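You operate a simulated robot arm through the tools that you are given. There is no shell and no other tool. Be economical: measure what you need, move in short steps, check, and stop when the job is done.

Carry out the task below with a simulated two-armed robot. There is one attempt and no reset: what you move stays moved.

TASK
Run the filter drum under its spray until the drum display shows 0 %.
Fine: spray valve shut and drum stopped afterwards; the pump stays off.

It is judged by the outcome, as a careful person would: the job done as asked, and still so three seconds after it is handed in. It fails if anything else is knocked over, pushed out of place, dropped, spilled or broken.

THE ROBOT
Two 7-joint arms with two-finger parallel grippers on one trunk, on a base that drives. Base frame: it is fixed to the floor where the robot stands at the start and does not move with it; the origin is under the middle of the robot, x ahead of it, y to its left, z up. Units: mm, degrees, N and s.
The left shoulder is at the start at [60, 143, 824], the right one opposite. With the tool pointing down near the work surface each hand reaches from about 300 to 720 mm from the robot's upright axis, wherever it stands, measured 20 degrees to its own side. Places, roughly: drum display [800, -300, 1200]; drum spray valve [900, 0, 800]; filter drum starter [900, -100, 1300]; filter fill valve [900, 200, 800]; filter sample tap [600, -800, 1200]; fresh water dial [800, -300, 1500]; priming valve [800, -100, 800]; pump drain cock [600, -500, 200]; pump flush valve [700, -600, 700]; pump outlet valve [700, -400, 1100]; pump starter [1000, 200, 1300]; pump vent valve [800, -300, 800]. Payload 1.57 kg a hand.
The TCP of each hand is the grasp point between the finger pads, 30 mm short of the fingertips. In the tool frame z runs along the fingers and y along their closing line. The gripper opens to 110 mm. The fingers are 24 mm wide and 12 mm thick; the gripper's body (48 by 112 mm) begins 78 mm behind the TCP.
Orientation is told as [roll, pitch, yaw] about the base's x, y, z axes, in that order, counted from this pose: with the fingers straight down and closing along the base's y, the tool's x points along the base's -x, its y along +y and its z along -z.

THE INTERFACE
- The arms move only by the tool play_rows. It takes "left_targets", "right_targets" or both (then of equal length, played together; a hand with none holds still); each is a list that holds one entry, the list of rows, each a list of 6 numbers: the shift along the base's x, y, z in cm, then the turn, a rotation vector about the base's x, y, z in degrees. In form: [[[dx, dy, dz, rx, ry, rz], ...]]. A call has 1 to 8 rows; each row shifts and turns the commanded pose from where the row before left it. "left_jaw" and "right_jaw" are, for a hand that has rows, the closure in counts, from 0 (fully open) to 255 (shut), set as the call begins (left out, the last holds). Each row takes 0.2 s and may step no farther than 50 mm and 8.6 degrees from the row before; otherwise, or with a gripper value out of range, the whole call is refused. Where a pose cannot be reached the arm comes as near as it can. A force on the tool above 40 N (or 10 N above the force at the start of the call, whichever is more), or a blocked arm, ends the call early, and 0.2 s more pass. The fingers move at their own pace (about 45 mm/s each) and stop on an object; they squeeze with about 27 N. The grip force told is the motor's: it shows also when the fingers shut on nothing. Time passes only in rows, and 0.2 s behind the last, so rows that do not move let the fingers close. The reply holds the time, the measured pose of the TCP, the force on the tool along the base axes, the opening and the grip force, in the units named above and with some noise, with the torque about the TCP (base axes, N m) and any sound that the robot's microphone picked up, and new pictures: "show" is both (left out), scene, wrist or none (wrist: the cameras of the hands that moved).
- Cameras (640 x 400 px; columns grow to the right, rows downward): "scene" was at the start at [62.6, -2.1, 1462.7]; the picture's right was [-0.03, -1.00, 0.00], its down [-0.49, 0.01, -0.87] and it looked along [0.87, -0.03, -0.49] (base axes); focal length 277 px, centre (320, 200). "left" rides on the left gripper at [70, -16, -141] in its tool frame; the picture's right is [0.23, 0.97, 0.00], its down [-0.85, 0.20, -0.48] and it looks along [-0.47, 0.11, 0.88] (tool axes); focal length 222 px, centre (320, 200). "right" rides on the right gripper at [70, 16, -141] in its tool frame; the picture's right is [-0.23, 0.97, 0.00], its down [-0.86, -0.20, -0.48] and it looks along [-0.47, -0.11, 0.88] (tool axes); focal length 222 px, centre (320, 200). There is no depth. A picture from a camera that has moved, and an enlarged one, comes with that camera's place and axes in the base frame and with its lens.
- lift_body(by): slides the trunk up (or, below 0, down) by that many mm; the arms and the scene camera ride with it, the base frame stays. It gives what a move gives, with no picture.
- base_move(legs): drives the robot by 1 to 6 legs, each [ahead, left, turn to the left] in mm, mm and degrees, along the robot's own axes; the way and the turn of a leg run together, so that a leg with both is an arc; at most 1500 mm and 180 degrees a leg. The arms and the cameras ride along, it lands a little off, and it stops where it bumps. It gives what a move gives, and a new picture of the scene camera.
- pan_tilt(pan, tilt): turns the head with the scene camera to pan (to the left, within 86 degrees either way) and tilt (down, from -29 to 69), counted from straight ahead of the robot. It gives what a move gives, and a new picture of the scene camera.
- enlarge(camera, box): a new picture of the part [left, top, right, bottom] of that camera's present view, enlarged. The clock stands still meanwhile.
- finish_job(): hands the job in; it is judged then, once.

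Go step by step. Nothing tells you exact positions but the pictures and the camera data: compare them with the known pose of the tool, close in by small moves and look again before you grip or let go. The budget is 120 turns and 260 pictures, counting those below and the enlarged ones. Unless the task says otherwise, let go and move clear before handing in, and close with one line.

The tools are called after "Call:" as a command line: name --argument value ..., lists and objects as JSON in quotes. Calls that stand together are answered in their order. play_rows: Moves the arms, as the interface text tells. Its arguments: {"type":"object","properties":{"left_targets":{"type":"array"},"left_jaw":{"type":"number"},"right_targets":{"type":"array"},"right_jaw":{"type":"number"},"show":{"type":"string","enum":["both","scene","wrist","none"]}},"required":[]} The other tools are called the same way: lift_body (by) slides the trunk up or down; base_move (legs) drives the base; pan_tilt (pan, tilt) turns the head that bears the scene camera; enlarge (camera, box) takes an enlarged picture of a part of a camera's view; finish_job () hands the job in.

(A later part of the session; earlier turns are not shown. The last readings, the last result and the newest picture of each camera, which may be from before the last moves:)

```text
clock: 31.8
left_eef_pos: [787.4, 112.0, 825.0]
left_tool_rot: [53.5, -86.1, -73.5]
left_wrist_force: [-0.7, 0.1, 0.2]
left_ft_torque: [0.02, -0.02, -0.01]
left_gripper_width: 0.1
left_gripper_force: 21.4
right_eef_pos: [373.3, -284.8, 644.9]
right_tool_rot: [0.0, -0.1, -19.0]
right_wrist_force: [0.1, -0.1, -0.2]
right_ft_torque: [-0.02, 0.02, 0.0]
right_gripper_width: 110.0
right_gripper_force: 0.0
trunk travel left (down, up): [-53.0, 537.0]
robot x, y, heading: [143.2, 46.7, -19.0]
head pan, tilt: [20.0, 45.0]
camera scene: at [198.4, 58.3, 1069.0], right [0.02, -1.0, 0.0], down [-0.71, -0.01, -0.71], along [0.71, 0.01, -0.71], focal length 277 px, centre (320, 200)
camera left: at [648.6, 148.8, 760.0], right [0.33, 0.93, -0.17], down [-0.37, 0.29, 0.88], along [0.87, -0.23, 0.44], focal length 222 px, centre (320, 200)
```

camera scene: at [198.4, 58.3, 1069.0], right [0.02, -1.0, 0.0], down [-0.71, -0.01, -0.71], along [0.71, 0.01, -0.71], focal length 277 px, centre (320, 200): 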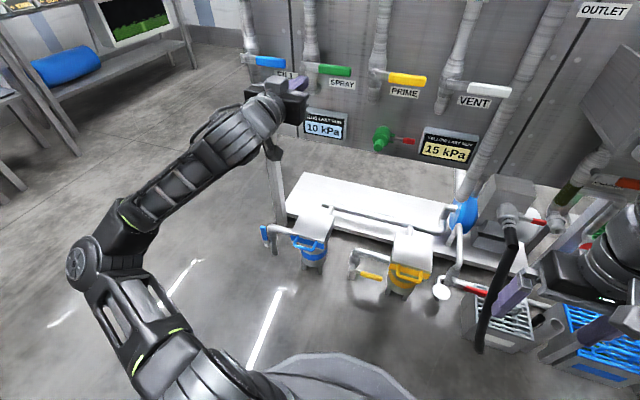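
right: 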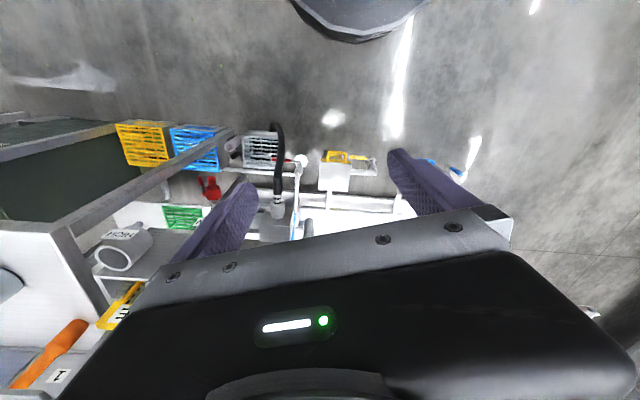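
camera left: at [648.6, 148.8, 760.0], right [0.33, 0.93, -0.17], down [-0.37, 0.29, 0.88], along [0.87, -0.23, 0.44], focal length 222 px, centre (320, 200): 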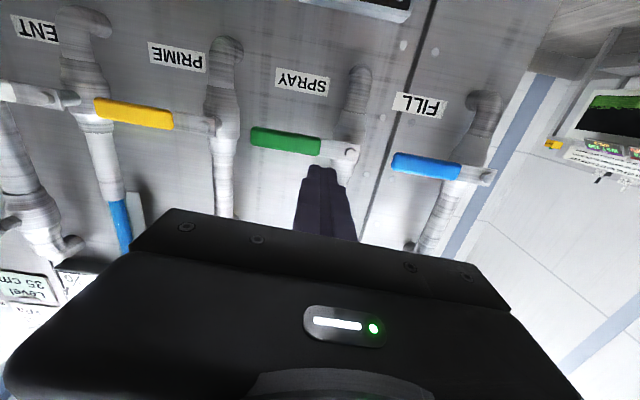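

Now the pose is reachable. I'll slide right and below the handle's outer end, then partly forward, and check.

Call:
play_rows --left_targets '[[[-0.9, -2.5, -2.5, 0, 0, 0], [-0.9, -2.5, -2.5, 0, 0, 0], [3.0, -1.0, 0, 0, 0, 0], [3.0, -1.0, 0, 0, 0, 0], [1.5, -0.5, 0, 0, 0, 0]]]' --show "both"

Call:
enlarge --camera "scene" --box '[230, 30, 430, 155]'

```text
clock: 33.0
left_eef_pos: [844.3, 36.0, 775.2]
left_tool_rot: [54.0, -86.1, -74.2]
left_wrist_force: [0.1, -0.1, -0.1]
left_ft_torque: [0.03, 0.01, -0.03]
left_gripper_width: 0.0
left_gripper_force: 20.9
right_eef_pos: [372.8, -285.1, 644.5]
right_tool_rot: [0.0, -0.2, -19.0]
right_wrist_force: [-0.6, 0.0, 0.1]
right_ft_torque: [0.0, 0.04, -0.01]
right_gripper_width: 110.0
right_gripper_force: 0.1
trunk travel left (down, up): [-53.0, 537.0]
robot x, y, heading: [143.3, 46.1, -18.9]
head pan, tilt: [20.0, 45.0]
camera scene: at [198.4, 58.3, 1068.9], right [0.02, -1.0, 0.0], down [-0.71, -0.01, -0.71], along [0.71, 0.01, -0.71], focal length 277 px, centre (320, 200)
camera left: at [705.8, 73.0, 710.1], right [0.33, 0.93, -0.17], down [-0.37, 0.29, 0.88], along [0.87, -0.23, 0.44], focal length 222 px, centre (320, 200)
```

scene: 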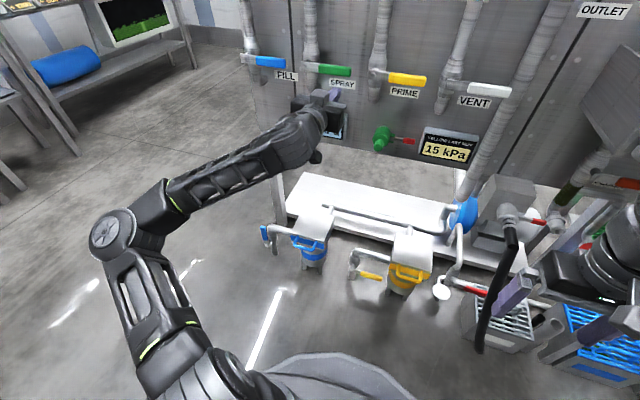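
left: 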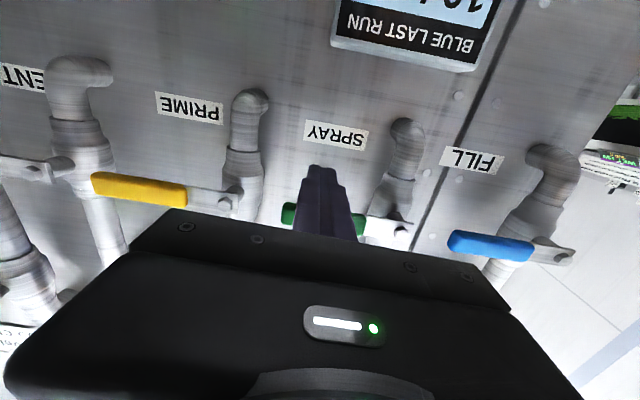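

```text
3.20 times, centred on (330, 92) of scene
camera zoom: at [198.4, 58.3, 1068.9], right [0.02, -1.0, 0.0], down [-0.71, -0.01, -0.71], along [0.71, 0.01, -0.71], focal length 885 px, centre (288, 544)
```

zoom: 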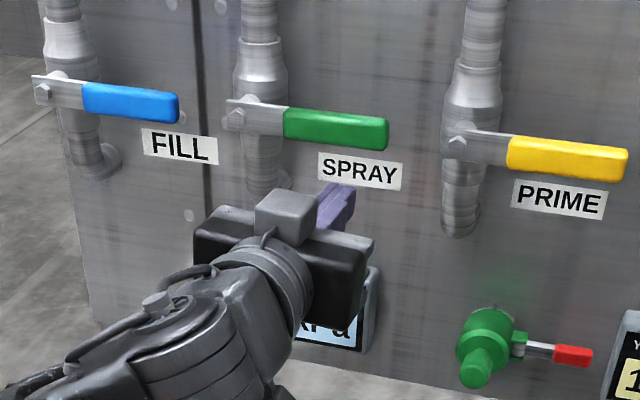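

The fingers are under the handle. I'll go forward 39 mm and sweep the handle up along its arc.

Call:
play_rows --left_targets '[[[1.85, -0.64, 0, 0, 0, 0], [1.85, -0.64, 0, 0, 0, 0], [0, 0, 1.2, 0, 0, 0], [0.07, 0.19, 1.05, 0, 0, 0], [0.07, 0.19, 1.05, 0, 0, 0], [0.1, 0.28, 1.1, 0, 0, 0], [0.1, 0.28, 1.1, 0, 0, 0]]]' --show "both"

Call:
enlarge --camera "scene" --box '[230, 30, 430, 155]'

```text
clock: 34.5
left_eef_pos: [884.5, 34.6, 829.3]
left_tool_rot: [53.9, -86.1, -73.6]
left_wrist_force: [1.0, -2.2, -2.5]
left_ft_torque: [0.03, 0.02, 0.0]
left_gripper_width: 0.0
left_gripper_force: 21.7
right_eef_pos: [372.4, -285.5, 644.6]
right_tool_rot: [0.0, -0.2, -19.0]
right_wrist_force: [0.3, -0.1, 0.4]
right_ft_torque: [-0.01, -0.02, 0.01]
right_gripper_width: 109.9
right_gripper_force: 0.0
trunk travel left (down, up): [-53.0, 537.0]
robot x, y, heading: [143.1, 52.2, -19.0]
head pan, tilt: [20.0, 45.0]
camera scene: at [198.6, 58.1, 1068.9], right [0.02, -1.0, 0.0], down [-0.71, -0.01, -0.71], along [0.71, 0.01, -0.71], focal length 277 px, centre (320, 200)
camera left: at [746.4, 70.3, 764.8], right [0.33, 0.93, -0.17], down [-0.36, 0.29, 0.88], along [0.87, -0.23, 0.44], focal length 222 px, centre (320, 200)
```

scene: 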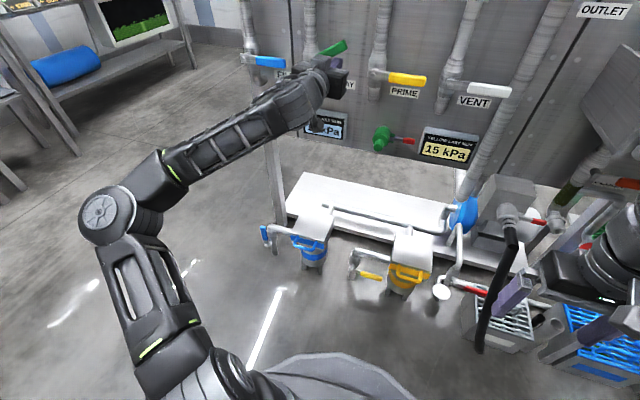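
left: 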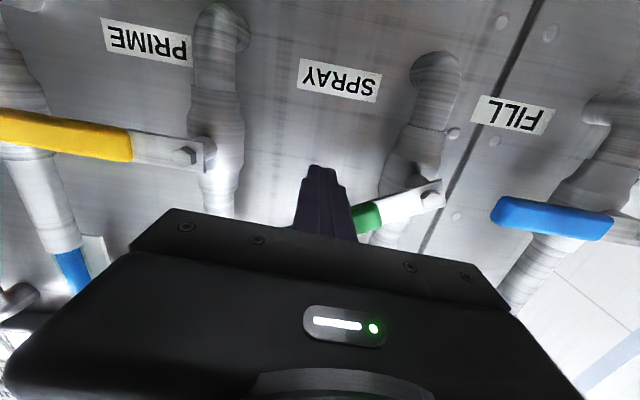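

```text
3.20 times, centred on (330, 92) of scene
camera zoom: at [198.6, 58.1, 1068.9], right [0.02, -1.0, 0.0], down [-0.71, -0.01, -0.71], along [0.71, 0.01, -0.71], focal length 885 px, centre (288, 544)
```

zoom: 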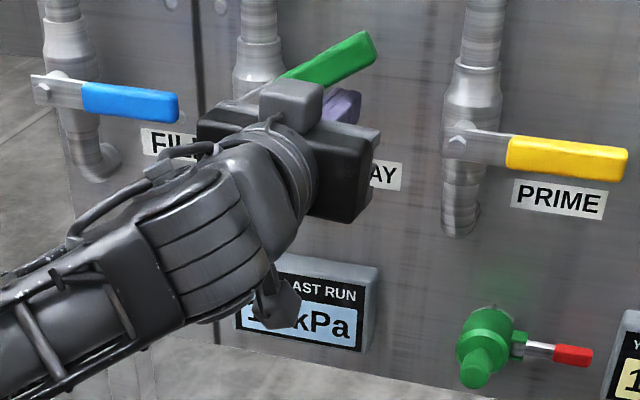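

The lever turns upward easily. I continue the arc to vertical.

Call:
play_rows --left_targets '[[[0.2, 0.7, 2.4, 0, 0, 0], [0.33, 0.95, 2.1, 0, 0, 0], [0.46, 1.32, 1.3, 0, 0, 0], [0.49, 1.42, 0.8, 0, 0, 0], [0.5, 1.5, 0.4, 0, 0, 0], [0.15, 0.45, 0, 0, 0, 0]]]' --show "both"

Call:
enlarge --camera "scene" --box '[230, 0, 430, 125]'

```text
clock: 36.0
left_eef_pos: [901.1, 87.6, 901.5]
left_tool_rot: [56.5, -86.0, -77.3]
left_wrist_force: [-19.0, -25.3, -8.4]
left_ft_torque: [-0.47, 0.09, 0.22]
left_gripper_width: 0.1
left_gripper_force: 21.4
right_eef_pos: [370.8, -287.6, 643.4]
right_tool_rot: [0.1, -0.1, -19.1]
right_wrist_force: [-1.0, 1.0, 0.4]
right_ft_torque: [0.01, 0.01, 0.01]
right_gripper_width: 109.8
right_gripper_force: 0.1
trunk travel left (down, up): [-53.0, 537.0]
robot x, y, heading: [145.6, 45.4, -19.2]
head pan, tilt: [20.0, 45.0]
camera scene: at [197.2, 55.7, 1068.9], right [0.02, -1.0, 0.0], down [-0.71, -0.01, -0.71], along [0.71, 0.01, -0.71], focal length 277 px, centre (320, 200)
camera left: at [764.0, 126.4, 836.0], right [0.34, 0.92, -0.17], down [-0.36, 0.3, 0.88], along [0.87, -0.24, 0.44], focal length 222 px, centre (320, 200)
```

scene: 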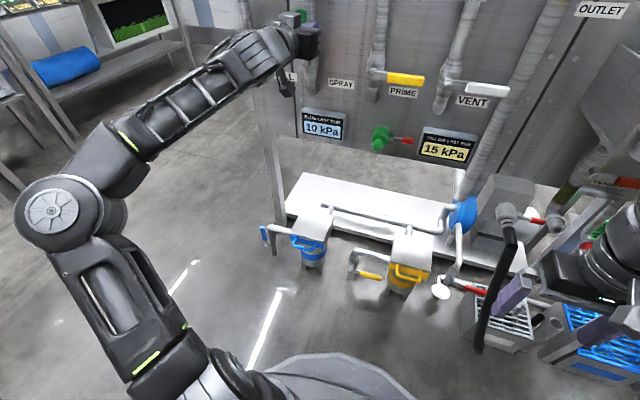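
left: 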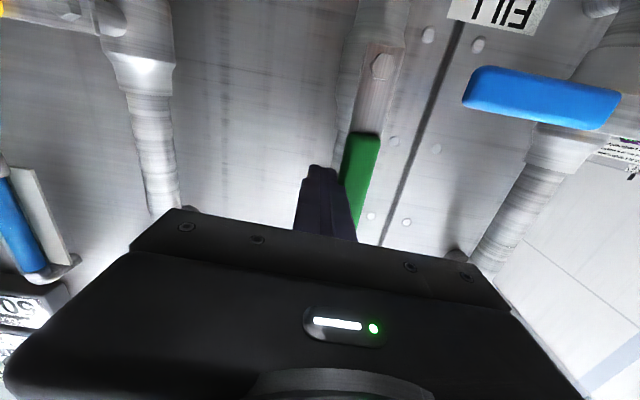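

```text
3.20 times, centred on (330, 62) of scene
camera zoom: at [197.2, 55.7, 1068.9], right [0.02, -1.0, 0.0], down [-0.71, -0.01, -0.71], along [0.71, 0.01, -0.71], focal length 885 px, centre (288, 640)
```

zoom: 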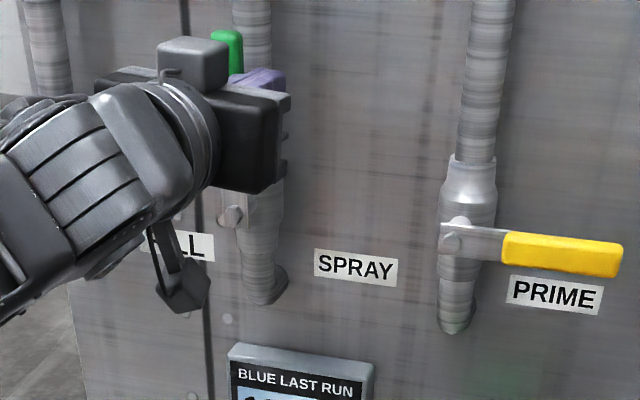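

The spray lever is vertical and at its stop, so it's open. I'll back off, then raise the trunk to put the fingertips in front of the drum START button.

Call:
play_rows --left_targets '[[[-0.65, -1.9, 0, 0, 0, 0], [-3.3, 1.14, 0, 0, 0, 0], [-3.3, 1.14, 0, 0, 0, 0], [-3.3, 1.14, 0, 0, 0, 0], [-1.04, -3.03, 0, 0, 0, 0], [-1.04, -3.03, 0, 0, 0, 0], [-1.04, -3.03, 0, 0, 0, 0]]]' --show "both"

Call:
lift_body --by 440

Call:
play_rows --left_targets '[[[0, 0, 0, 0, 0, 0]]]' --show "both"

```text
clock: 37.5
left_eef_pos: [769.9, 21.6, 899.2]
left_tool_rot: [53.5, -86.0, -73.5]
left_wrist_force: [0.3, -0.3, -0.6]
left_ft_torque: [-0.01, -0.01, -0.03]
left_gripper_width: 0.2
left_gripper_force: 21.0
right_eef_pos: [372.2, -284.5, 644.0]
right_tool_rot: [-0.1, -0.1, -19.1]
right_wrist_force: [0.0, 0.0, -0.3]
right_ft_torque: [-0.04, 0.0, -0.02]
right_gripper_width: 110.1
right_gripper_force: 0.0
trunk travel left (down, up): [-53.0, 537.0]
robot x, y, heading: [142.9, 48.7, -19.1]
head pan, tilt: [20.0, 45.0]
camera scene: at [198.4, 58.5, 1068.9], right [0.02, -1.0, 0.0], down [-0.71, -0.01, -0.71], along [0.71, 0.01, -0.71], focal length 277 px, centre (320, 200)
camera left: at [630.4, 57.5, 834.8], right [0.33, 0.93, -0.17], down [-0.37, 0.29, 0.88], along [0.87, -0.23, 0.44], focal length 222 px, centre (320, 200)
```

scene: 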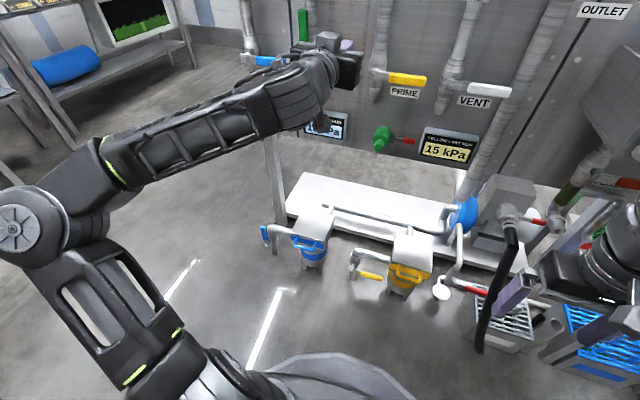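
left: 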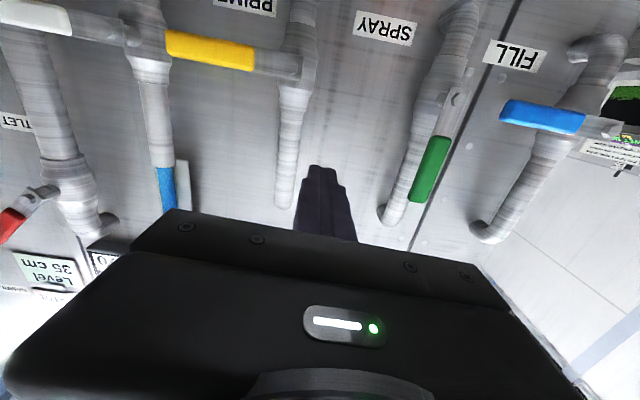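

```text
refused: 440 is not a number from -400 to 400
```

```text
clock: 38.0
left_eef_pos: [769.4, 21.2, 900.7]
left_tool_rot: [53.7, -86.1, -73.6]
left_wrist_force: [0.6, -0.7, 0.7]
left_ft_torque: [-0.01, -0.02, 0.0]
left_gripper_width: 0.2
left_gripper_force: 20.9
right_eef_pos: [373.4, -285.3, 644.2]
right_tool_rot: [0.0, 0.0, -19.0]
right_wrist_force: [-0.6, -0.2, 0.2]
right_ft_torque: [0.01, 0.02, 0.0]
right_gripper_width: 110.0
right_gripper_force: 0.0
trunk travel left (down, up): [-53.0, 537.0]
robot x, y, heading: [145.6, 47.4, -19.0]
head pan, tilt: [20.0, 45.0]
camera scene: at [198.4, 58.3, 1069.0], right [0.02, -1.0, 0.0], down [-0.71, -0.01, -0.71], along [0.71, 0.01, -0.71], focal length 277 px, centre (320, 200)
camera left: at [630.3, 57.2, 834.9], right [0.33, 0.93, -0.17], down [-0.37, 0.29, 0.88], along [0.87, -0.23, 0.44], focal length 222 px, centre (320, 200)
```

scene: 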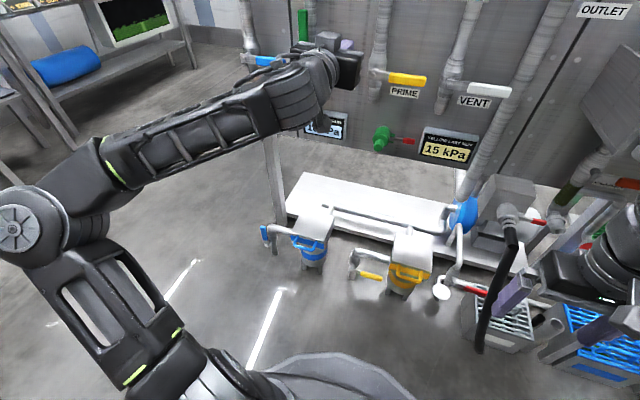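
left: 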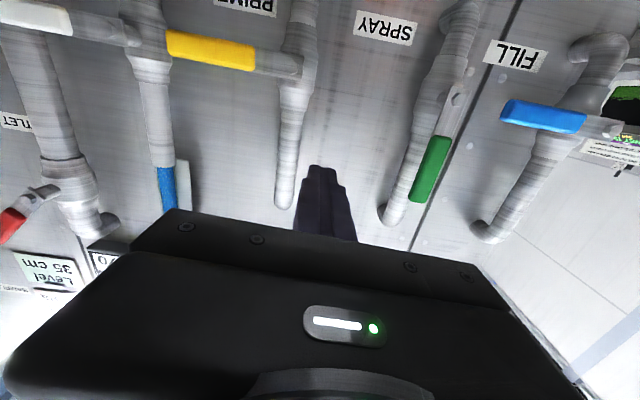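

The valve stays open. The lift takes at most 400 mm at once, so I do it in two steps, with the head levelled to view the panel.

Call:
lift_body --by 400

Call:
lift_body --by 50

Call:
pan_tilt --pan 10 --tilt 25

Call:
play_rows --left_targets '[[[0, 0, 0, 0, 0, 0]]]' --show "wrist"

```text
clock: 41.8
left_eef_pos: [769.4, 21.2, 1301.7]
left_tool_rot: [53.6, -86.1, -73.5]
left_wrist_force: [0.0, -0.8, -0.2]
left_ft_torque: [0.01, -0.01, 0.0]
left_gripper_width: 0.0
left_gripper_force: 22.1
right_eef_pos: [373.1, -284.6, 1044.5]
right_tool_rot: [0.0, -0.1, -18.9]
right_wrist_force: [0.1, 0.3, -0.4]
right_ft_torque: [-0.01, 0.03, -0.03]
right_gripper_width: 110.0
right_gripper_force: 0.0
trunk travel left (down, up): [-453.0, 137.0]
robot x, y, heading: [145.3, 45.4, -18.8]
head pan, tilt: [20.0, 45.0]
```

```text
clock: 42.7
left_eef_pos: [769.3, 21.3, 1350.3]
left_tool_rot: [53.5, -86.1, -73.5]
left_wrist_force: [-0.8, 0.0, 0.7]
left_ft_torque: [0.0, -0.01, -0.01]
left_gripper_width: 0.0
left_gripper_force: 21.1
right_eef_pos: [373.7, -284.8, 1093.2]
right_tool_rot: [0.0, -0.1, -18.9]
right_wrist_force: [-0.5, 0.5, 0.8]
right_ft_torque: [-0.01, 0.01, -0.02]
right_gripper_width: 110.0
right_gripper_force: 0.0
trunk travel left (down, up): [-503.0, 87.0]
robot x, y, heading: [149.0, 43.8, -19.4]
head pan, tilt: [20.0, 45.0]
```

```text
clock: 43.5
left_eef_pos: [769.3, 20.7, 1349.7]
left_tool_rot: [53.5, -86.1, -73.5]
left_wrist_force: [-0.6, -0.3, -0.3]
left_ft_torque: [0.01, 0.02, -0.05]
left_gripper_width: 0.1
left_gripper_force: 22.1
right_eef_pos: [373.2, -285.6, 1095.0]
right_tool_rot: [-0.1, -0.1, -19.0]
right_wrist_force: [0.2, -0.1, 0.0]
right_ft_torque: [0.04, -0.01, -0.01]
right_gripper_width: 109.9
right_gripper_force: 0.1
trunk travel left (down, up): [-503.0, 87.0]
robot x, y, heading: [141.8, 45.3, -19.2]
head pan, tilt: [10.0, 25.0]
camera scene: at [208.2, 42.5, 1549.5], right [-0.16, -0.99, 0.0], down [-0.42, 0.07, -0.91], along [0.89, -0.14, -0.42], focal length 277 px, centre (320, 200)
```

scene: 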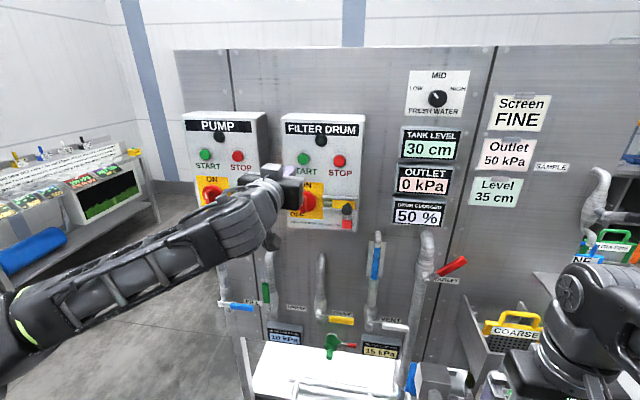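

```text
clock: 43.9
left_eef_pos: [768.6, 21.0, 1350.2]
left_tool_rot: [53.6, -86.1, -73.5]
left_wrist_force: [0.5, -0.7, 0.0]
left_ft_torque: [0.01, 0.02, 0.0]
left_gripper_width: 0.0
left_gripper_force: 21.3
right_eef_pos: [373.1, -285.0, 1095.6]
right_tool_rot: [0.0, -0.1, -19.0]
right_wrist_force: [-0.5, -0.4, 0.3]
right_ft_torque: [0.0, -0.03, -0.01]
right_gripper_width: 110.1
right_gripper_force: 0.1
trunk travel left (down, up): [-503.0, 87.0]
robot x, y, heading: [148.2, 47.4, -18.9]
head pan, tilt: [10.0, 25.0]
camera left: at [630.4, 57.3, 1284.9], right [0.33, 0.93, -0.17], down [-0.37, 0.29, 0.88], along [0.87, -0.23, 0.44], focal length 222 px, centre (320, 200)
```

left: 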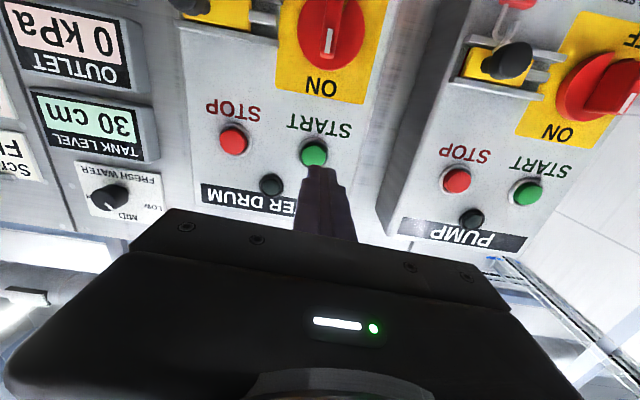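

START is straight ahead at (866, −22, 1350). I'll approach to about 10 mm and then press in small steps.

Call:
play_rows --left_targets '[[[2.9, -1.5, 0.1, 0, 0, 0], [2.9, -1.5, 0.1, 0, 0, 0], [0.66, -0.23, 0, 0, 0, 0], [0.38, -0.13, 0, 0, 0, 0], [0.38, -0.13, 0, 0, 0, 0]]]' --show "both"

```text
clock: 45.1
left_eef_pos: [837.4, -11.6, 1352.3]
left_tool_rot: [53.1, -86.1, -73.1]
left_wrist_force: [-32.9, 11.6, -17.2]
left_ft_torque: [0.04, 0.14, 0.12]
left_gripper_width: 0.0
left_gripper_force: 21.4
right_eef_pos: [369.3, -282.3, 1095.7]
right_tool_rot: [0.1, -0.3, -18.9]
right_wrist_force: [0.4, 0.8, -0.4]
right_ft_torque: [-0.03, -0.02, -0.01]
right_gripper_width: 110.0
right_gripper_force: 0.0
trunk travel left (down, up): [-503.0, 87.0]
robot x, y, heading: [142.2, 47.6, -19.3]
head pan, tilt: [10.0, 25.0]
heard: click
camera scene: at [202.8, 44.9, 1549.4], right [-0.16, -0.99, 0.0], down [-0.41, 0.06, -0.91], along [0.9, -0.14, -0.42], focal length 277 px, centre (320, 200)
camera left: at [697.6, 24.3, 1287.1], right [0.33, 0.93, -0.17], down [-0.36, 0.29, 0.88], along [0.87, -0.23, 0.43], focal length 222 px, centre (320, 200)
```

scene: 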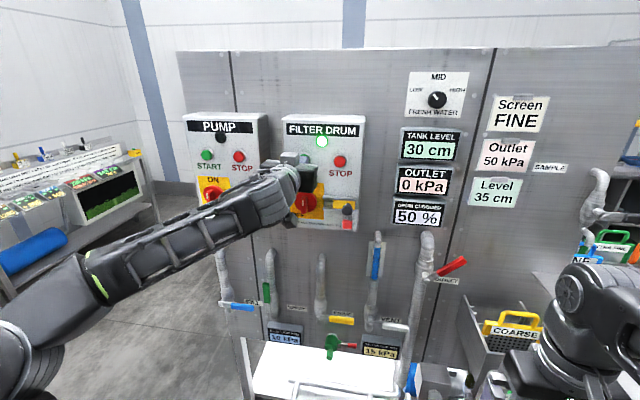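
left: 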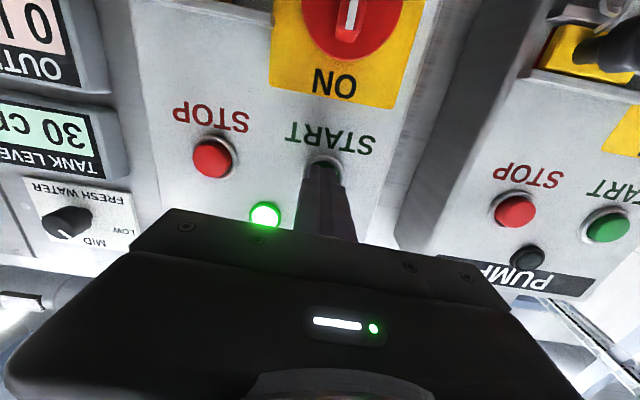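

The lamp is lit and the drum runs. I'll back off and move in front of STOP while watching the display.

Call:
play_rows --left_targets '[[[-2.2, 0.75, 0, 0, 0, 0], [-2.2, 0.75, 0, 0, 0, 0], [-1, -2.9, 0, 0, 0, 0], [-1, -2.9, 0, 0, 0, 0], [-1, -2.9, 0, 0, 0, 0]]]' --show "both"

Call:
enlarge --camera "scene" --box '[180, 90, 460, 320]'

```text
clock: 46.3
left_eef_pos: [766.6, -87.3, 1353.9]
left_tool_rot: [53.9, -86.2, -73.8]
left_wrist_force: [0.4, 0.3, 0.4]
left_ft_torque: [0.0, -0.01, 0.01]
left_gripper_width: 0.0
left_gripper_force: 21.1
right_eef_pos: [373.5, -286.4, 1094.2]
right_tool_rot: [0.0, -0.1, -19.0]
right_wrist_force: [1.7, -0.5, -0.4]
right_ft_torque: [0.03, -0.04, 0.0]
right_gripper_width: 109.8
right_gripper_force: 0.1
trunk travel left (down, up): [-503.0, 87.0]
robot x, y, heading: [144.0, 48.4, -19.0]
head pan, tilt: [10.0, 25.0]
camera scene: at [207.9, 41.5, 1549.5], right [-0.16, -0.99, 0.0], down [-0.42, 0.07, -0.91], along [0.9, -0.14, -0.42], focal length 277 px, centre (320, 200)
camera left: at [628.7, -50.9, 1287.8], right [0.33, 0.93, -0.17], down [-0.37, 0.29, 0.88], along [0.87, -0.23, 0.44], focal length 222 px, centre (320, 200)
```

scene: 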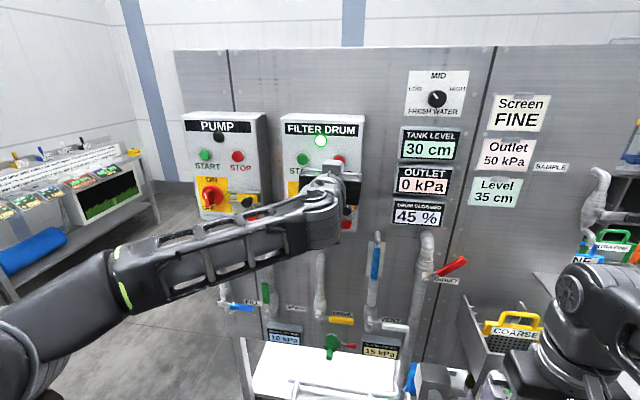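
left: 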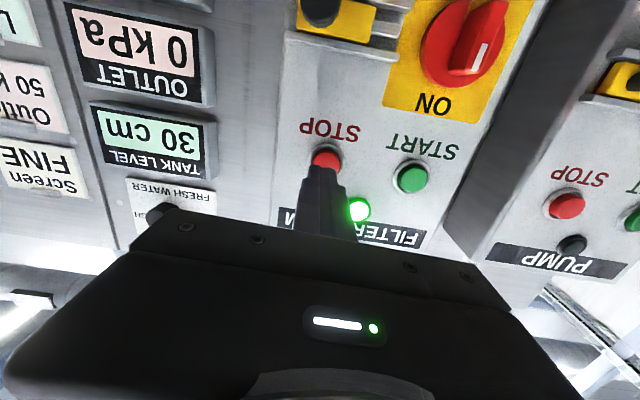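

```text
1.74 times, centred on (320, 205) of scene
camera zoom: at [207.9, 41.5, 1549.5], right [-0.16, -0.99, 0.0], down [-0.42, 0.07, -0.91], along [0.9, -0.14, -0.42], focal length 481 px, centre (320, 191)
```

zoom: 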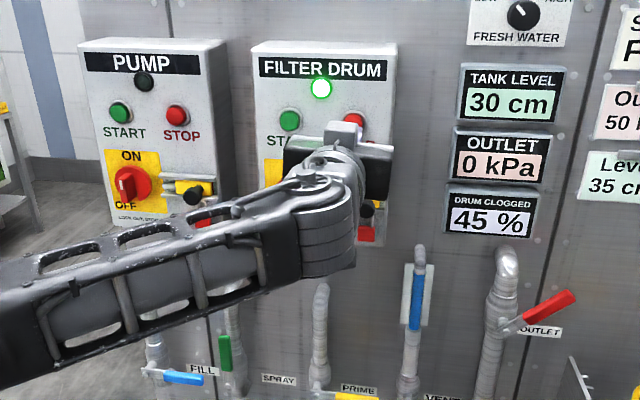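

The display is falling (45 %). I hold in front of STOP and wait.

Call:
play_rows --left_targets '[[[0.1, 0.3, -0.3, 0, 0, 0], [0, 0, 0, 0, 0, 0], [0, 0, 0, 0, 0, 0], [0, 0, 0, 0, 0, 0], [0, 0, 0, 0, 0, 0], [0, 0, 0, 0, 0, 0], [0, 0, 0, 0, 0, 0], [0, 0, 0, 0, 0, 0]]]' --show "scene"

```text
clock: 48.1
left_eef_pos: [767.8, -82.1, 1349.8]
left_tool_rot: [53.5, -86.1, -73.5]
left_wrist_force: [-0.3, 0.8, 0.5]
left_ft_torque: [0.0, 0.0, 0.01]
left_gripper_width: 0.0
left_gripper_force: 20.8
right_eef_pos: [373.4, -286.1, 1094.4]
right_tool_rot: [0.0, -0.1, -19.0]
right_wrist_force: [-0.1, 0.4, 0.4]
right_ft_torque: [0.0, -0.01, -0.01]
right_gripper_width: 109.8
right_gripper_force: 0.2
trunk travel left (down, up): [-503.0, 87.0]
robot x, y, heading: [143.9, 44.5, -18.9]
head pan, tilt: [10.0, 25.0]
camera scene: at [208.2, 42.4, 1549.5], right [-0.16, -0.99, 0.0], down [-0.42, 0.07, -0.91], along [0.9, -0.14, -0.42], focal length 277 px, centre (320, 200)
```

scene: 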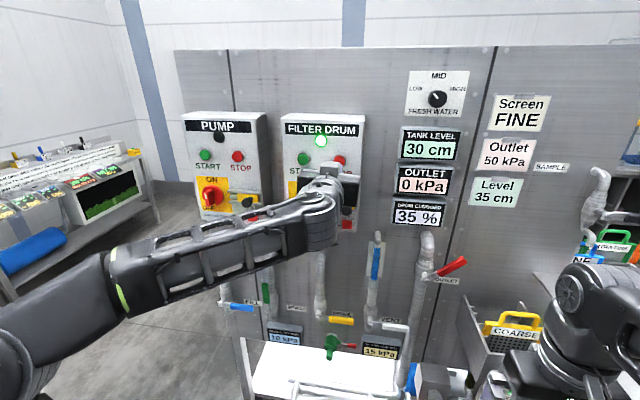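

35 % and falling about 5 %/s; I keep waiting.

Call:
play_rows --left_targets '[[[0, 0, 0, 0, 0, 0], [0, 0, 0, 0, 0, 0], [0, 0, 0, 0, 0, 0], [0, 0, 0, 0, 0, 0], [0, 0, 0, 0, 0, 0], [0, 0, 0, 0, 0, 0], [0, 0, 0, 0, 0, 0], [0, 0, 0, 0, 0, 0]]]' --show "none"

Call:
play_rows --left_targets '[[[0, 0, 0, 0, 0, 0], [0, 0, 0, 0, 0, 0], [0, 0, 0, 0, 0, 0], [0, 0, 0, 0, 0, 0], [0, 0, 0, 0, 0, 0], [0, 0, 0, 0, 0, 0], [0, 0, 0, 0, 0, 0], [0, 0, 0, 0, 0, 0]]]' --show "none"

Call:
play_rows --left_targets '[[[0, 0, 0, 0, 0, 0], [0, 0, 0, 0, 0, 0], [0, 0, 0, 0, 0, 0], [0, 0, 0, 0, 0, 0], [0, 0, 0, 0, 0, 0], [0, 0, 0, 0, 0, 0], [0, 0, 0, 0, 0, 0], [0, 0, 0, 0, 0, 0]]]' --show "none"

Call:
play_rows --left_targets '[[[0, 0, 0, 0, 0, 0], [0, 0, 0, 0, 0, 0], [0, 0, 0, 0, 0, 0], [0, 0, 0, 0, 0, 0], [0, 0, 0, 0, 0, 0], [0, 0, 0, 0, 0, 0], [0, 0, 0, 0, 0, 0], [0, 0, 0, 0, 0, 0]]]' --show "scene"

Call:
enlarge --camera "scene" --box '[180, 90, 460, 320]'

```text
clock: 49.9
left_eef_pos: [769.2, -82.9, 1349.3]
left_tool_rot: [53.6, -86.0, -73.4]
left_wrist_force: [0.6, -0.8, -1.2]
left_ft_torque: [-0.01, 0.02, 0.03]
left_gripper_width: 0.1
left_gripper_force: 21.4
right_eef_pos: [372.7, -284.9, 1095.4]
right_tool_rot: [0.1, -0.1, -18.9]
right_wrist_force: [0.7, 0.0, -0.2]
right_ft_torque: [-0.01, 0.02, -0.03]
right_gripper_width: 109.6
right_gripper_force: 0.1
trunk travel left (down, up): [-503.0, 87.0]
robot x, y, heading: [141.8, 46.4, -19.2]
head pan, tilt: [10.0, 25.0]
```

```text
clock: 51.7
left_eef_pos: [769.2, -82.8, 1350.3]
left_tool_rot: [53.6, -86.1, -73.5]
left_wrist_force: [0.8, 0.1, -0.3]
left_ft_torque: [0.04, -0.01, 0.02]
left_gripper_width: 0.2
left_gripper_force: 21.5
right_eef_pos: [372.2, -284.8, 1094.1]
right_tool_rot: [0.0, 0.0, -19.1]
right_wrist_force: [-0.7, 0.5, 0.3]
right_ft_torque: [-0.02, 0.0, 0.04]
right_gripper_width: 110.4
right_gripper_force: 0.0
trunk travel left (down, up): [-503.0, 87.0]
robot x, y, heading: [140.0, 45.6, -19.1]
head pan, tilt: [10.0, 25.0]
```

```text
clock: 53.5
left_eef_pos: [768.7, -82.8, 1350.6]
left_tool_rot: [53.6, -86.1, -73.5]
left_wrist_force: [0.0, -0.3, -0.3]
left_ft_torque: [0.0, -0.02, -0.03]
left_gripper_width: 0.0
left_gripper_force: 21.2
right_eef_pos: [373.1, -285.2, 1095.3]
right_tool_rot: [0.1, -0.1, -19.1]
right_wrist_force: [0.7, -1.1, -0.2]
right_ft_torque: [-0.04, 0.01, 0.01]
right_gripper_width: 109.9
right_gripper_force: 0.1
trunk travel left (down, up): [-503.0, 87.0]
robot x, y, heading: [145.5, 43.4, -18.9]
head pan, tilt: [10.0, 25.0]
```

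```text
clock: 55.3
left_eef_pos: [768.6, -82.6, 1349.6]
left_tool_rot: [53.6, -86.0, -73.4]
left_wrist_force: [0.8, 0.0, -0.5]
left_ft_torque: [-0.01, 0.04, 0.0]
left_gripper_width: 0.0
left_gripper_force: 21.0
right_eef_pos: [372.5, -285.3, 1095.1]
right_tool_rot: [0.0, -0.1, -19.0]
right_wrist_force: [0.1, -0.6, 0.1]
right_ft_torque: [0.0, -0.01, 0.01]
right_gripper_width: 110.2
right_gripper_force: 0.0
trunk travel left (down, up): [-503.0, 87.0]
robot x, y, heading: [147.3, 48.5, -18.6]
head pan, tilt: [10.0, 25.0]
camera scene: at [208.1, 42.4, 1549.5], right [-0.16, -0.99, 0.0], down [-0.42, 0.07, -0.91], along [0.9, -0.14, -0.42], focal length 277 px, centre (320, 200)
```

scene: 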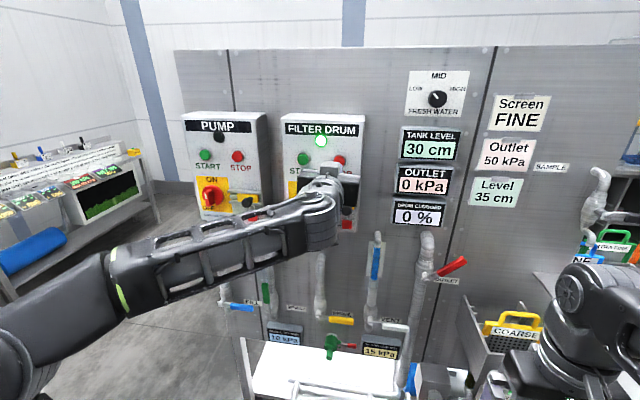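

```text
1.74 times, centred on (320, 205) of scene
camera zoom: at [208.1, 42.4, 1549.5], right [-0.16, -0.99, 0.0], down [-0.42, 0.07, -0.91], along [0.9, -0.14, -0.42], focal length 481 px, centre (320, 191)
```

zoom: 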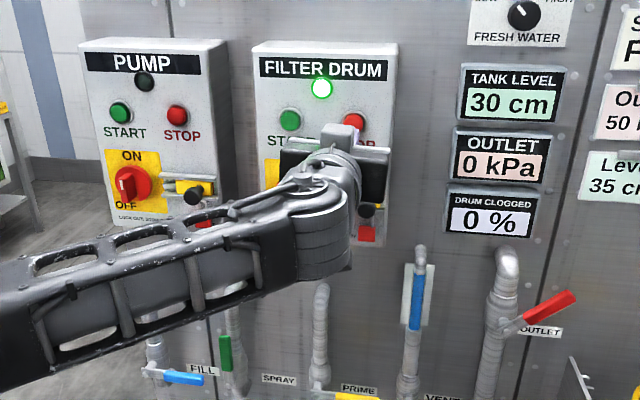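

Display shows 0 %. I press STOP now.

Call:
play_rows --left_targets '[[[1.4, -0.55, 0, 0, 0, 0], [1.4, -0.55, 0, 0, 0, 0], [0.6, -0.22, 0, 0, 0, 0], [0.4, -0.13, 0, 0, 0, 0], [0.38, -0.13, 0, 0, 0, 0]]]' --show "both"

```text
clock: 56.5
left_eef_pos: [806.4, -98.3, 1349.3]
left_tool_rot: [53.2, -86.2, -73.1]
left_wrist_force: [-25.2, 11.4, -14.1]
left_ft_torque: [0.01, 0.15, 0.09]
left_gripper_width: 0.1
left_gripper_force: 21.1
right_eef_pos: [370.3, -283.9, 1096.0]
right_tool_rot: [0.0, -0.3, -19.0]
right_wrist_force: [-0.5, -0.7, 0.7]
right_ft_torque: [0.03, 0.01, 0.0]
right_gripper_width: 109.9
right_gripper_force: 0.1
trunk travel left (down, up): [-503.0, 87.0]
robot x, y, heading: [143.0, 48.3, -19.2]
head pan, tilt: [10.0, 25.0]
heard: click
camera scene: at [204.1, 44.4, 1549.4], right [-0.16, -0.99, 0.0], down [-0.42, 0.06, -0.91], along [0.9, -0.14, -0.42], focal length 277 px, centre (320, 200)
camera left: at [667.2, -61.0, 1284.2], right [0.33, 0.93, -0.17], down [-0.36, 0.29, 0.88], along [0.87, -0.23, 0.43], focal length 222 px, centre (320, 200)
```

scene: 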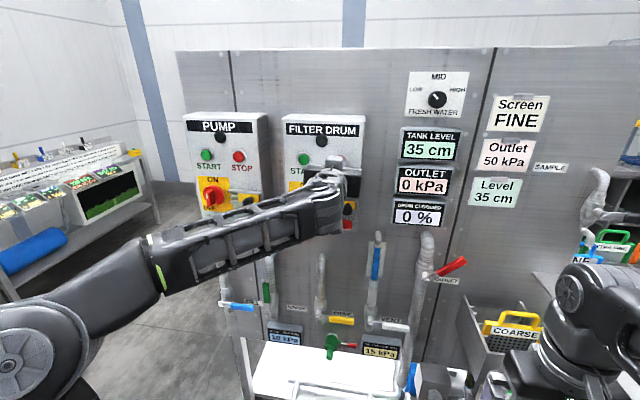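
left: 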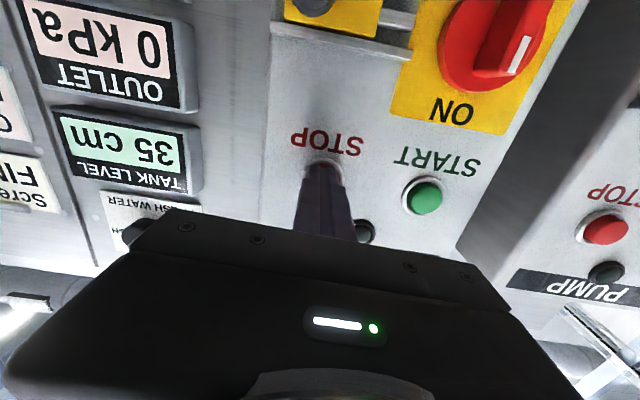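

Drum lamp is off with 0 % shown. I back off and lower to shut the spray valve.

Call:
play_rows --left_targets '[[[-2.5, 0.86, 0, 0, 0, 0], [-2.5, 0.86, 0, 0, 0, 0], [-2.5, 0.86, 0, 0, 0, 0], [1.0, 3.0, 0, 0, 0, 0], [1.0, 3.0, 0, 0, 0, 0], [1.0, 3.0, 0, 0, 0, 0]]]' --show "none"

Call:
lift_body --by -400

Call:
lift_body --by -36

Call:
play_rows --left_targets '[[[1.4, 4.1, 0, 0, 0, 0], [1.4, 4.1, 0, 0, 0, 0], [1.4, 4.1, 0, 0, 0, 0], [1.4, 4.1, 0, 0, 0, 0]]]' --show "both"

```text
clock: 57.9
left_eef_pos: [765.2, 19.5, 1347.8]
left_tool_rot: [53.0, -86.1, -73.0]
left_wrist_force: [-0.4, 0.2, -0.3]
left_ft_torque: [0.01, 0.0, 0.02]
left_gripper_width: 0.1
left_gripper_force: 21.1
right_eef_pos: [372.0, -284.3, 1094.5]
right_tool_rot: [0.0, -0.2, -18.9]
right_wrist_force: [-0.3, 0.3, -0.1]
right_ft_torque: [0.01, 0.04, -0.01]
right_gripper_width: 109.8
right_gripper_force: 0.1
trunk travel left (down, up): [-503.0, 87.0]
robot x, y, heading: [144.2, 40.4, -18.9]
head pan, tilt: [10.0, 25.0]
```

```text
clock: 61.8
left_eef_pos: [764.9, 18.4, 947.3]
left_tool_rot: [53.7, -86.1, -73.5]
left_wrist_force: [0.6, -1.1, -0.2]
left_ft_torque: [0.02, -0.02, 0.02]
left_gripper_width: 0.0
left_gripper_force: 21.3
right_eef_pos: [373.1, -286.5, 693.2]
right_tool_rot: [0.1, -0.1, -18.9]
right_wrist_force: [0.1, 0.2, -0.8]
right_ft_torque: [-0.02, -0.02, 0.0]
right_gripper_width: 109.9
right_gripper_force: 0.0
trunk travel left (down, up): [-103.0, 487.0]
robot x, y, heading: [141.9, 43.4, -19.1]
head pan, tilt: [10.0, 25.0]
```

```text
clock: 62.6
left_eef_pos: [765.9, 17.0, 911.9]
left_tool_rot: [53.7, -86.0, -73.6]
left_wrist_force: [0.0, 0.0, -0.2]
left_ft_torque: [0.06, -0.02, 0.0]
left_gripper_width: 0.0
left_gripper_force: 21.6
right_eef_pos: [373.0, -285.3, 658.8]
right_tool_rot: [0.0, -0.2, -19.0]
right_wrist_force: [0.9, -0.9, 0.6]
right_ft_torque: [0.01, -0.02, -0.03]
right_gripper_width: 110.2
right_gripper_force: 0.1
trunk travel left (down, up): [-67.0, 523.0]
robot x, y, heading: [140.8, 44.7, -19.1]
head pan, tilt: [10.0, 25.0]
```

```text
clock: 63.6
left_eef_pos: [821.7, 181.8, 912.3]
left_tool_rot: [54.5, -86.1, -74.5]
left_wrist_force: [0.1, 0.2, 0.7]
left_ft_torque: [0.0, -0.01, -0.01]
left_gripper_width: 0.0
left_gripper_force: 21.2
right_eef_pos: [372.7, -286.1, 658.4]
right_tool_rot: [-0.1, -0.1, -19.0]
right_wrist_force: [-0.5, 0.2, -0.1]
right_ft_torque: [0.04, 0.0, -0.04]
right_gripper_width: 110.0
right_gripper_force: 0.1
trunk travel left (down, up): [-67.0, 523.0]
robot x, y, heading: [145.6, 44.7, -18.9]
head pan, tilt: [10.0, 25.0]
camera scene: at [208.1, 42.4, 1113.5], right [-0.16, -0.99, 0.0], down [-0.42, 0.07, -0.91], along [0.9, -0.14, -0.42], focal length 277 px, centre (320, 200)
camera left: at [681.9, 217.5, 847.5], right [0.33, 0.93, -0.17], down [-0.37, 0.29, 0.88], along [0.87, -0.23, 0.44], focal length 222 px, centre (320, 200)
```

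scene: 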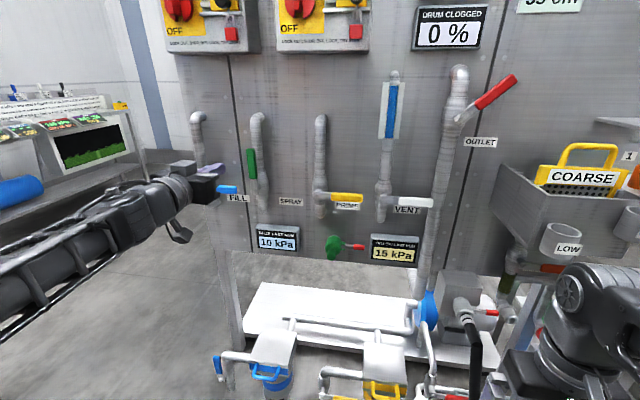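
left: 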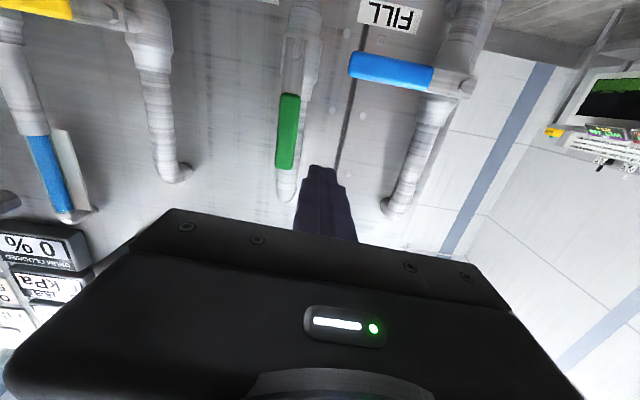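

The open green lever sits at l≈395 mm, just right of my fingers. I go forward beside it and start pushing it right along its arc.

Call:
play_rows --left_targets '[[[3.4, -1.18, 0, 0, 0, 0], [3.4, -1.18, 0, 0, 0, 0], [3.4, -1.18, 0, 0, 0, 0], [-0.68, -1.99, 0.2, 0, 0, 0], [-0.75, -2.18, 0, 0, 0, 0], [-0.72, -2.08, -0.7, 0, 0, 0], [-0.72, -2.08, -1.1, 0, 0, 0]]]' --show "both"

```text
clock: 65.2
left_eef_pos: [894.9, 62.8, 896.7]
left_tool_rot: [53.8, -86.2, -73.8]
left_wrist_force: [0.3, -0.2, 0.1]
left_ft_torque: [0.0, -0.02, 0.01]
left_gripper_width: 0.0
left_gripper_force: 21.3
right_eef_pos: [372.4, -284.9, 658.3]
right_tool_rot: [-0.1, -0.1, -19.0]
right_wrist_force: [0.3, -0.1, 1.0]
right_ft_torque: [0.01, -0.02, -0.01]
right_gripper_width: 110.1
right_gripper_force: 0.1
trunk travel left (down, up): [-67.0, 523.0]
robot x, y, heading: [146.1, 48.1, -18.8]
head pan, tilt: [10.0, 25.0]
camera scene: at [208.1, 42.5, 1113.6], right [-0.16, -0.99, 0.0], down [-0.42, 0.07, -0.91], along [0.9, -0.14, -0.42], focal length 277 px, centre (320, 200)
camera left: at [755.5, 99.1, 831.3], right [0.33, 0.93, -0.17], down [-0.37, 0.29, 0.88], along [0.87, -0.23, 0.44], focal length 222 px, centre (320, 200)
```

scene: 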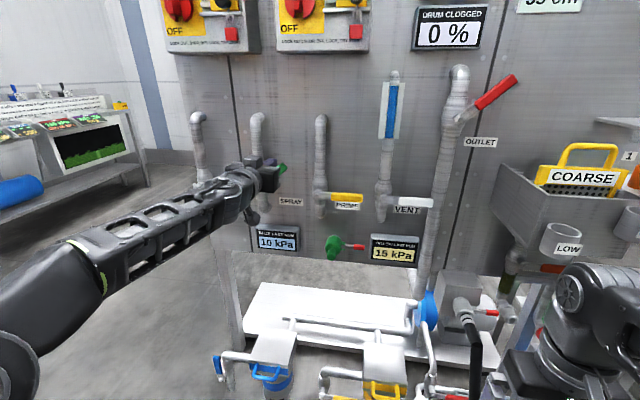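
left: 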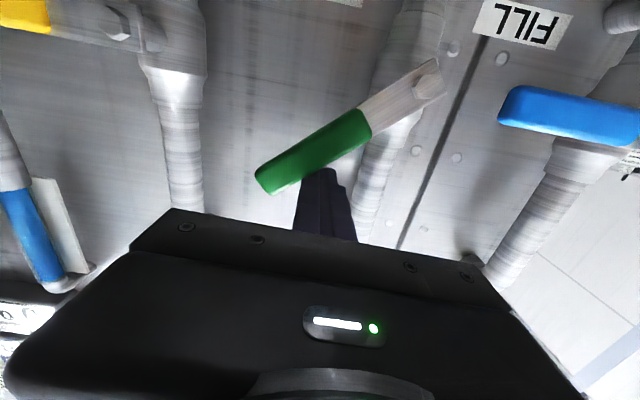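

Lever is about halfway; I continue down to the shut stop.

Call:
play_rows --left_targets '[[[-0.6, -1.7, -1.7, 0, 0, 0], [-0.5, -1.4, -2.1, 0, 0, 0], [-0.3, -0.9, -2.1, 0, 0, 0], [0, 0, -0.8, 0, 0, 0], [0, 0, -0.5, 0, 0, 0], [0, 0, -0.4, 0, 0, 0]]]' --show "both"

Call:
enlarge --camera "scene" --box '[170, 90, 450, 265]'

```text
clock: 66.2
left_eef_pos: [880.4, 24.7, 843.4]
left_tool_rot: [77.2, -86.5, -96.6]
left_wrist_force: [1.1, -0.9, 9.0]
left_ft_torque: [-0.06, -0.08, -0.07]
left_gripper_width: 0.2
left_gripper_force: 21.2
right_eef_pos: [374.2, -285.1, 659.3]
right_tool_rot: [0.0, -0.2, -19.0]
right_wrist_force: [0.1, 0.1, 0.2]
right_ft_torque: [-0.04, 0.02, 0.02]
right_gripper_width: 110.0
right_gripper_force: 0.0
trunk travel left (down, up): [-67.0, 523.0]
robot x, y, heading: [141.6, 47.7, -18.8]
head pan, tilt: [10.0, 25.0]
stopped in row 5 (left hand): the force on the tool passed its limit at 43 N (the readings are from after the stop); the commanded pose is now the measured one
camera scene: at [207.7, 42.4, 1113.4], right [-0.16, -0.99, 0.0], down [-0.42, 0.07, -0.91], along [0.9, -0.14, -0.42], focal length 277 px, centre (320, 200)
camera left: at [743.3, 58.9, 773.6], right [0.32, 0.93, -0.17], down [-0.39, 0.29, 0.87], along [0.86, -0.22, 0.46], focal length 222 px, centre (320, 200)
```

scene: 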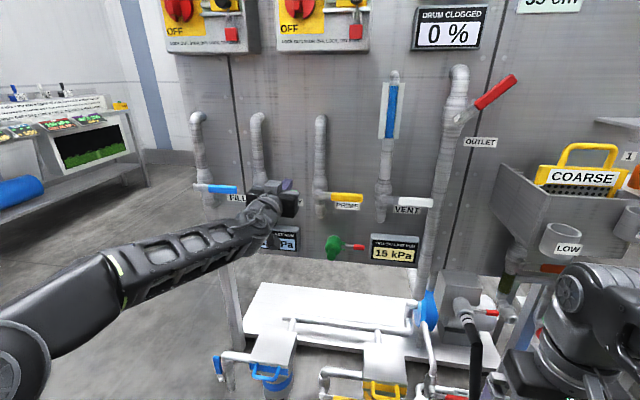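
left: 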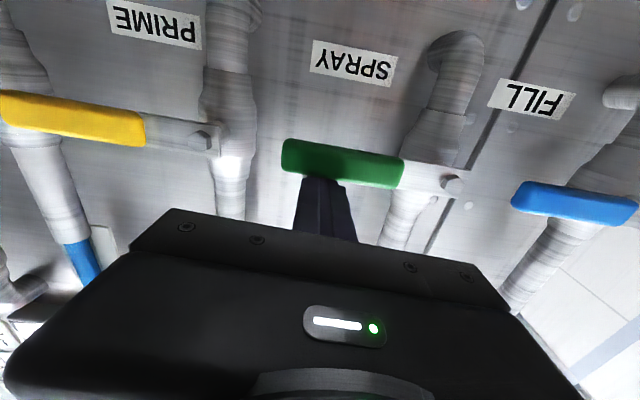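

```text
2.29 times, centred on (310, 178) of scene
camera zoom: at [207.7, 42.4, 1113.4], right [-0.16, -0.99, 0.0], down [-0.42, 0.07, -0.91], along [0.9, -0.14, -0.42], focal length 632 px, centre (343, 251)
```

zoom: 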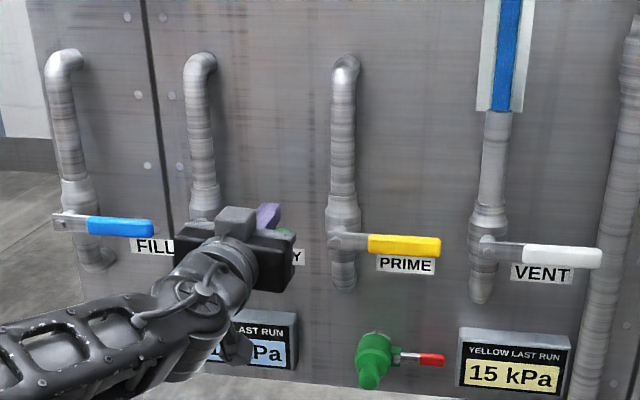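

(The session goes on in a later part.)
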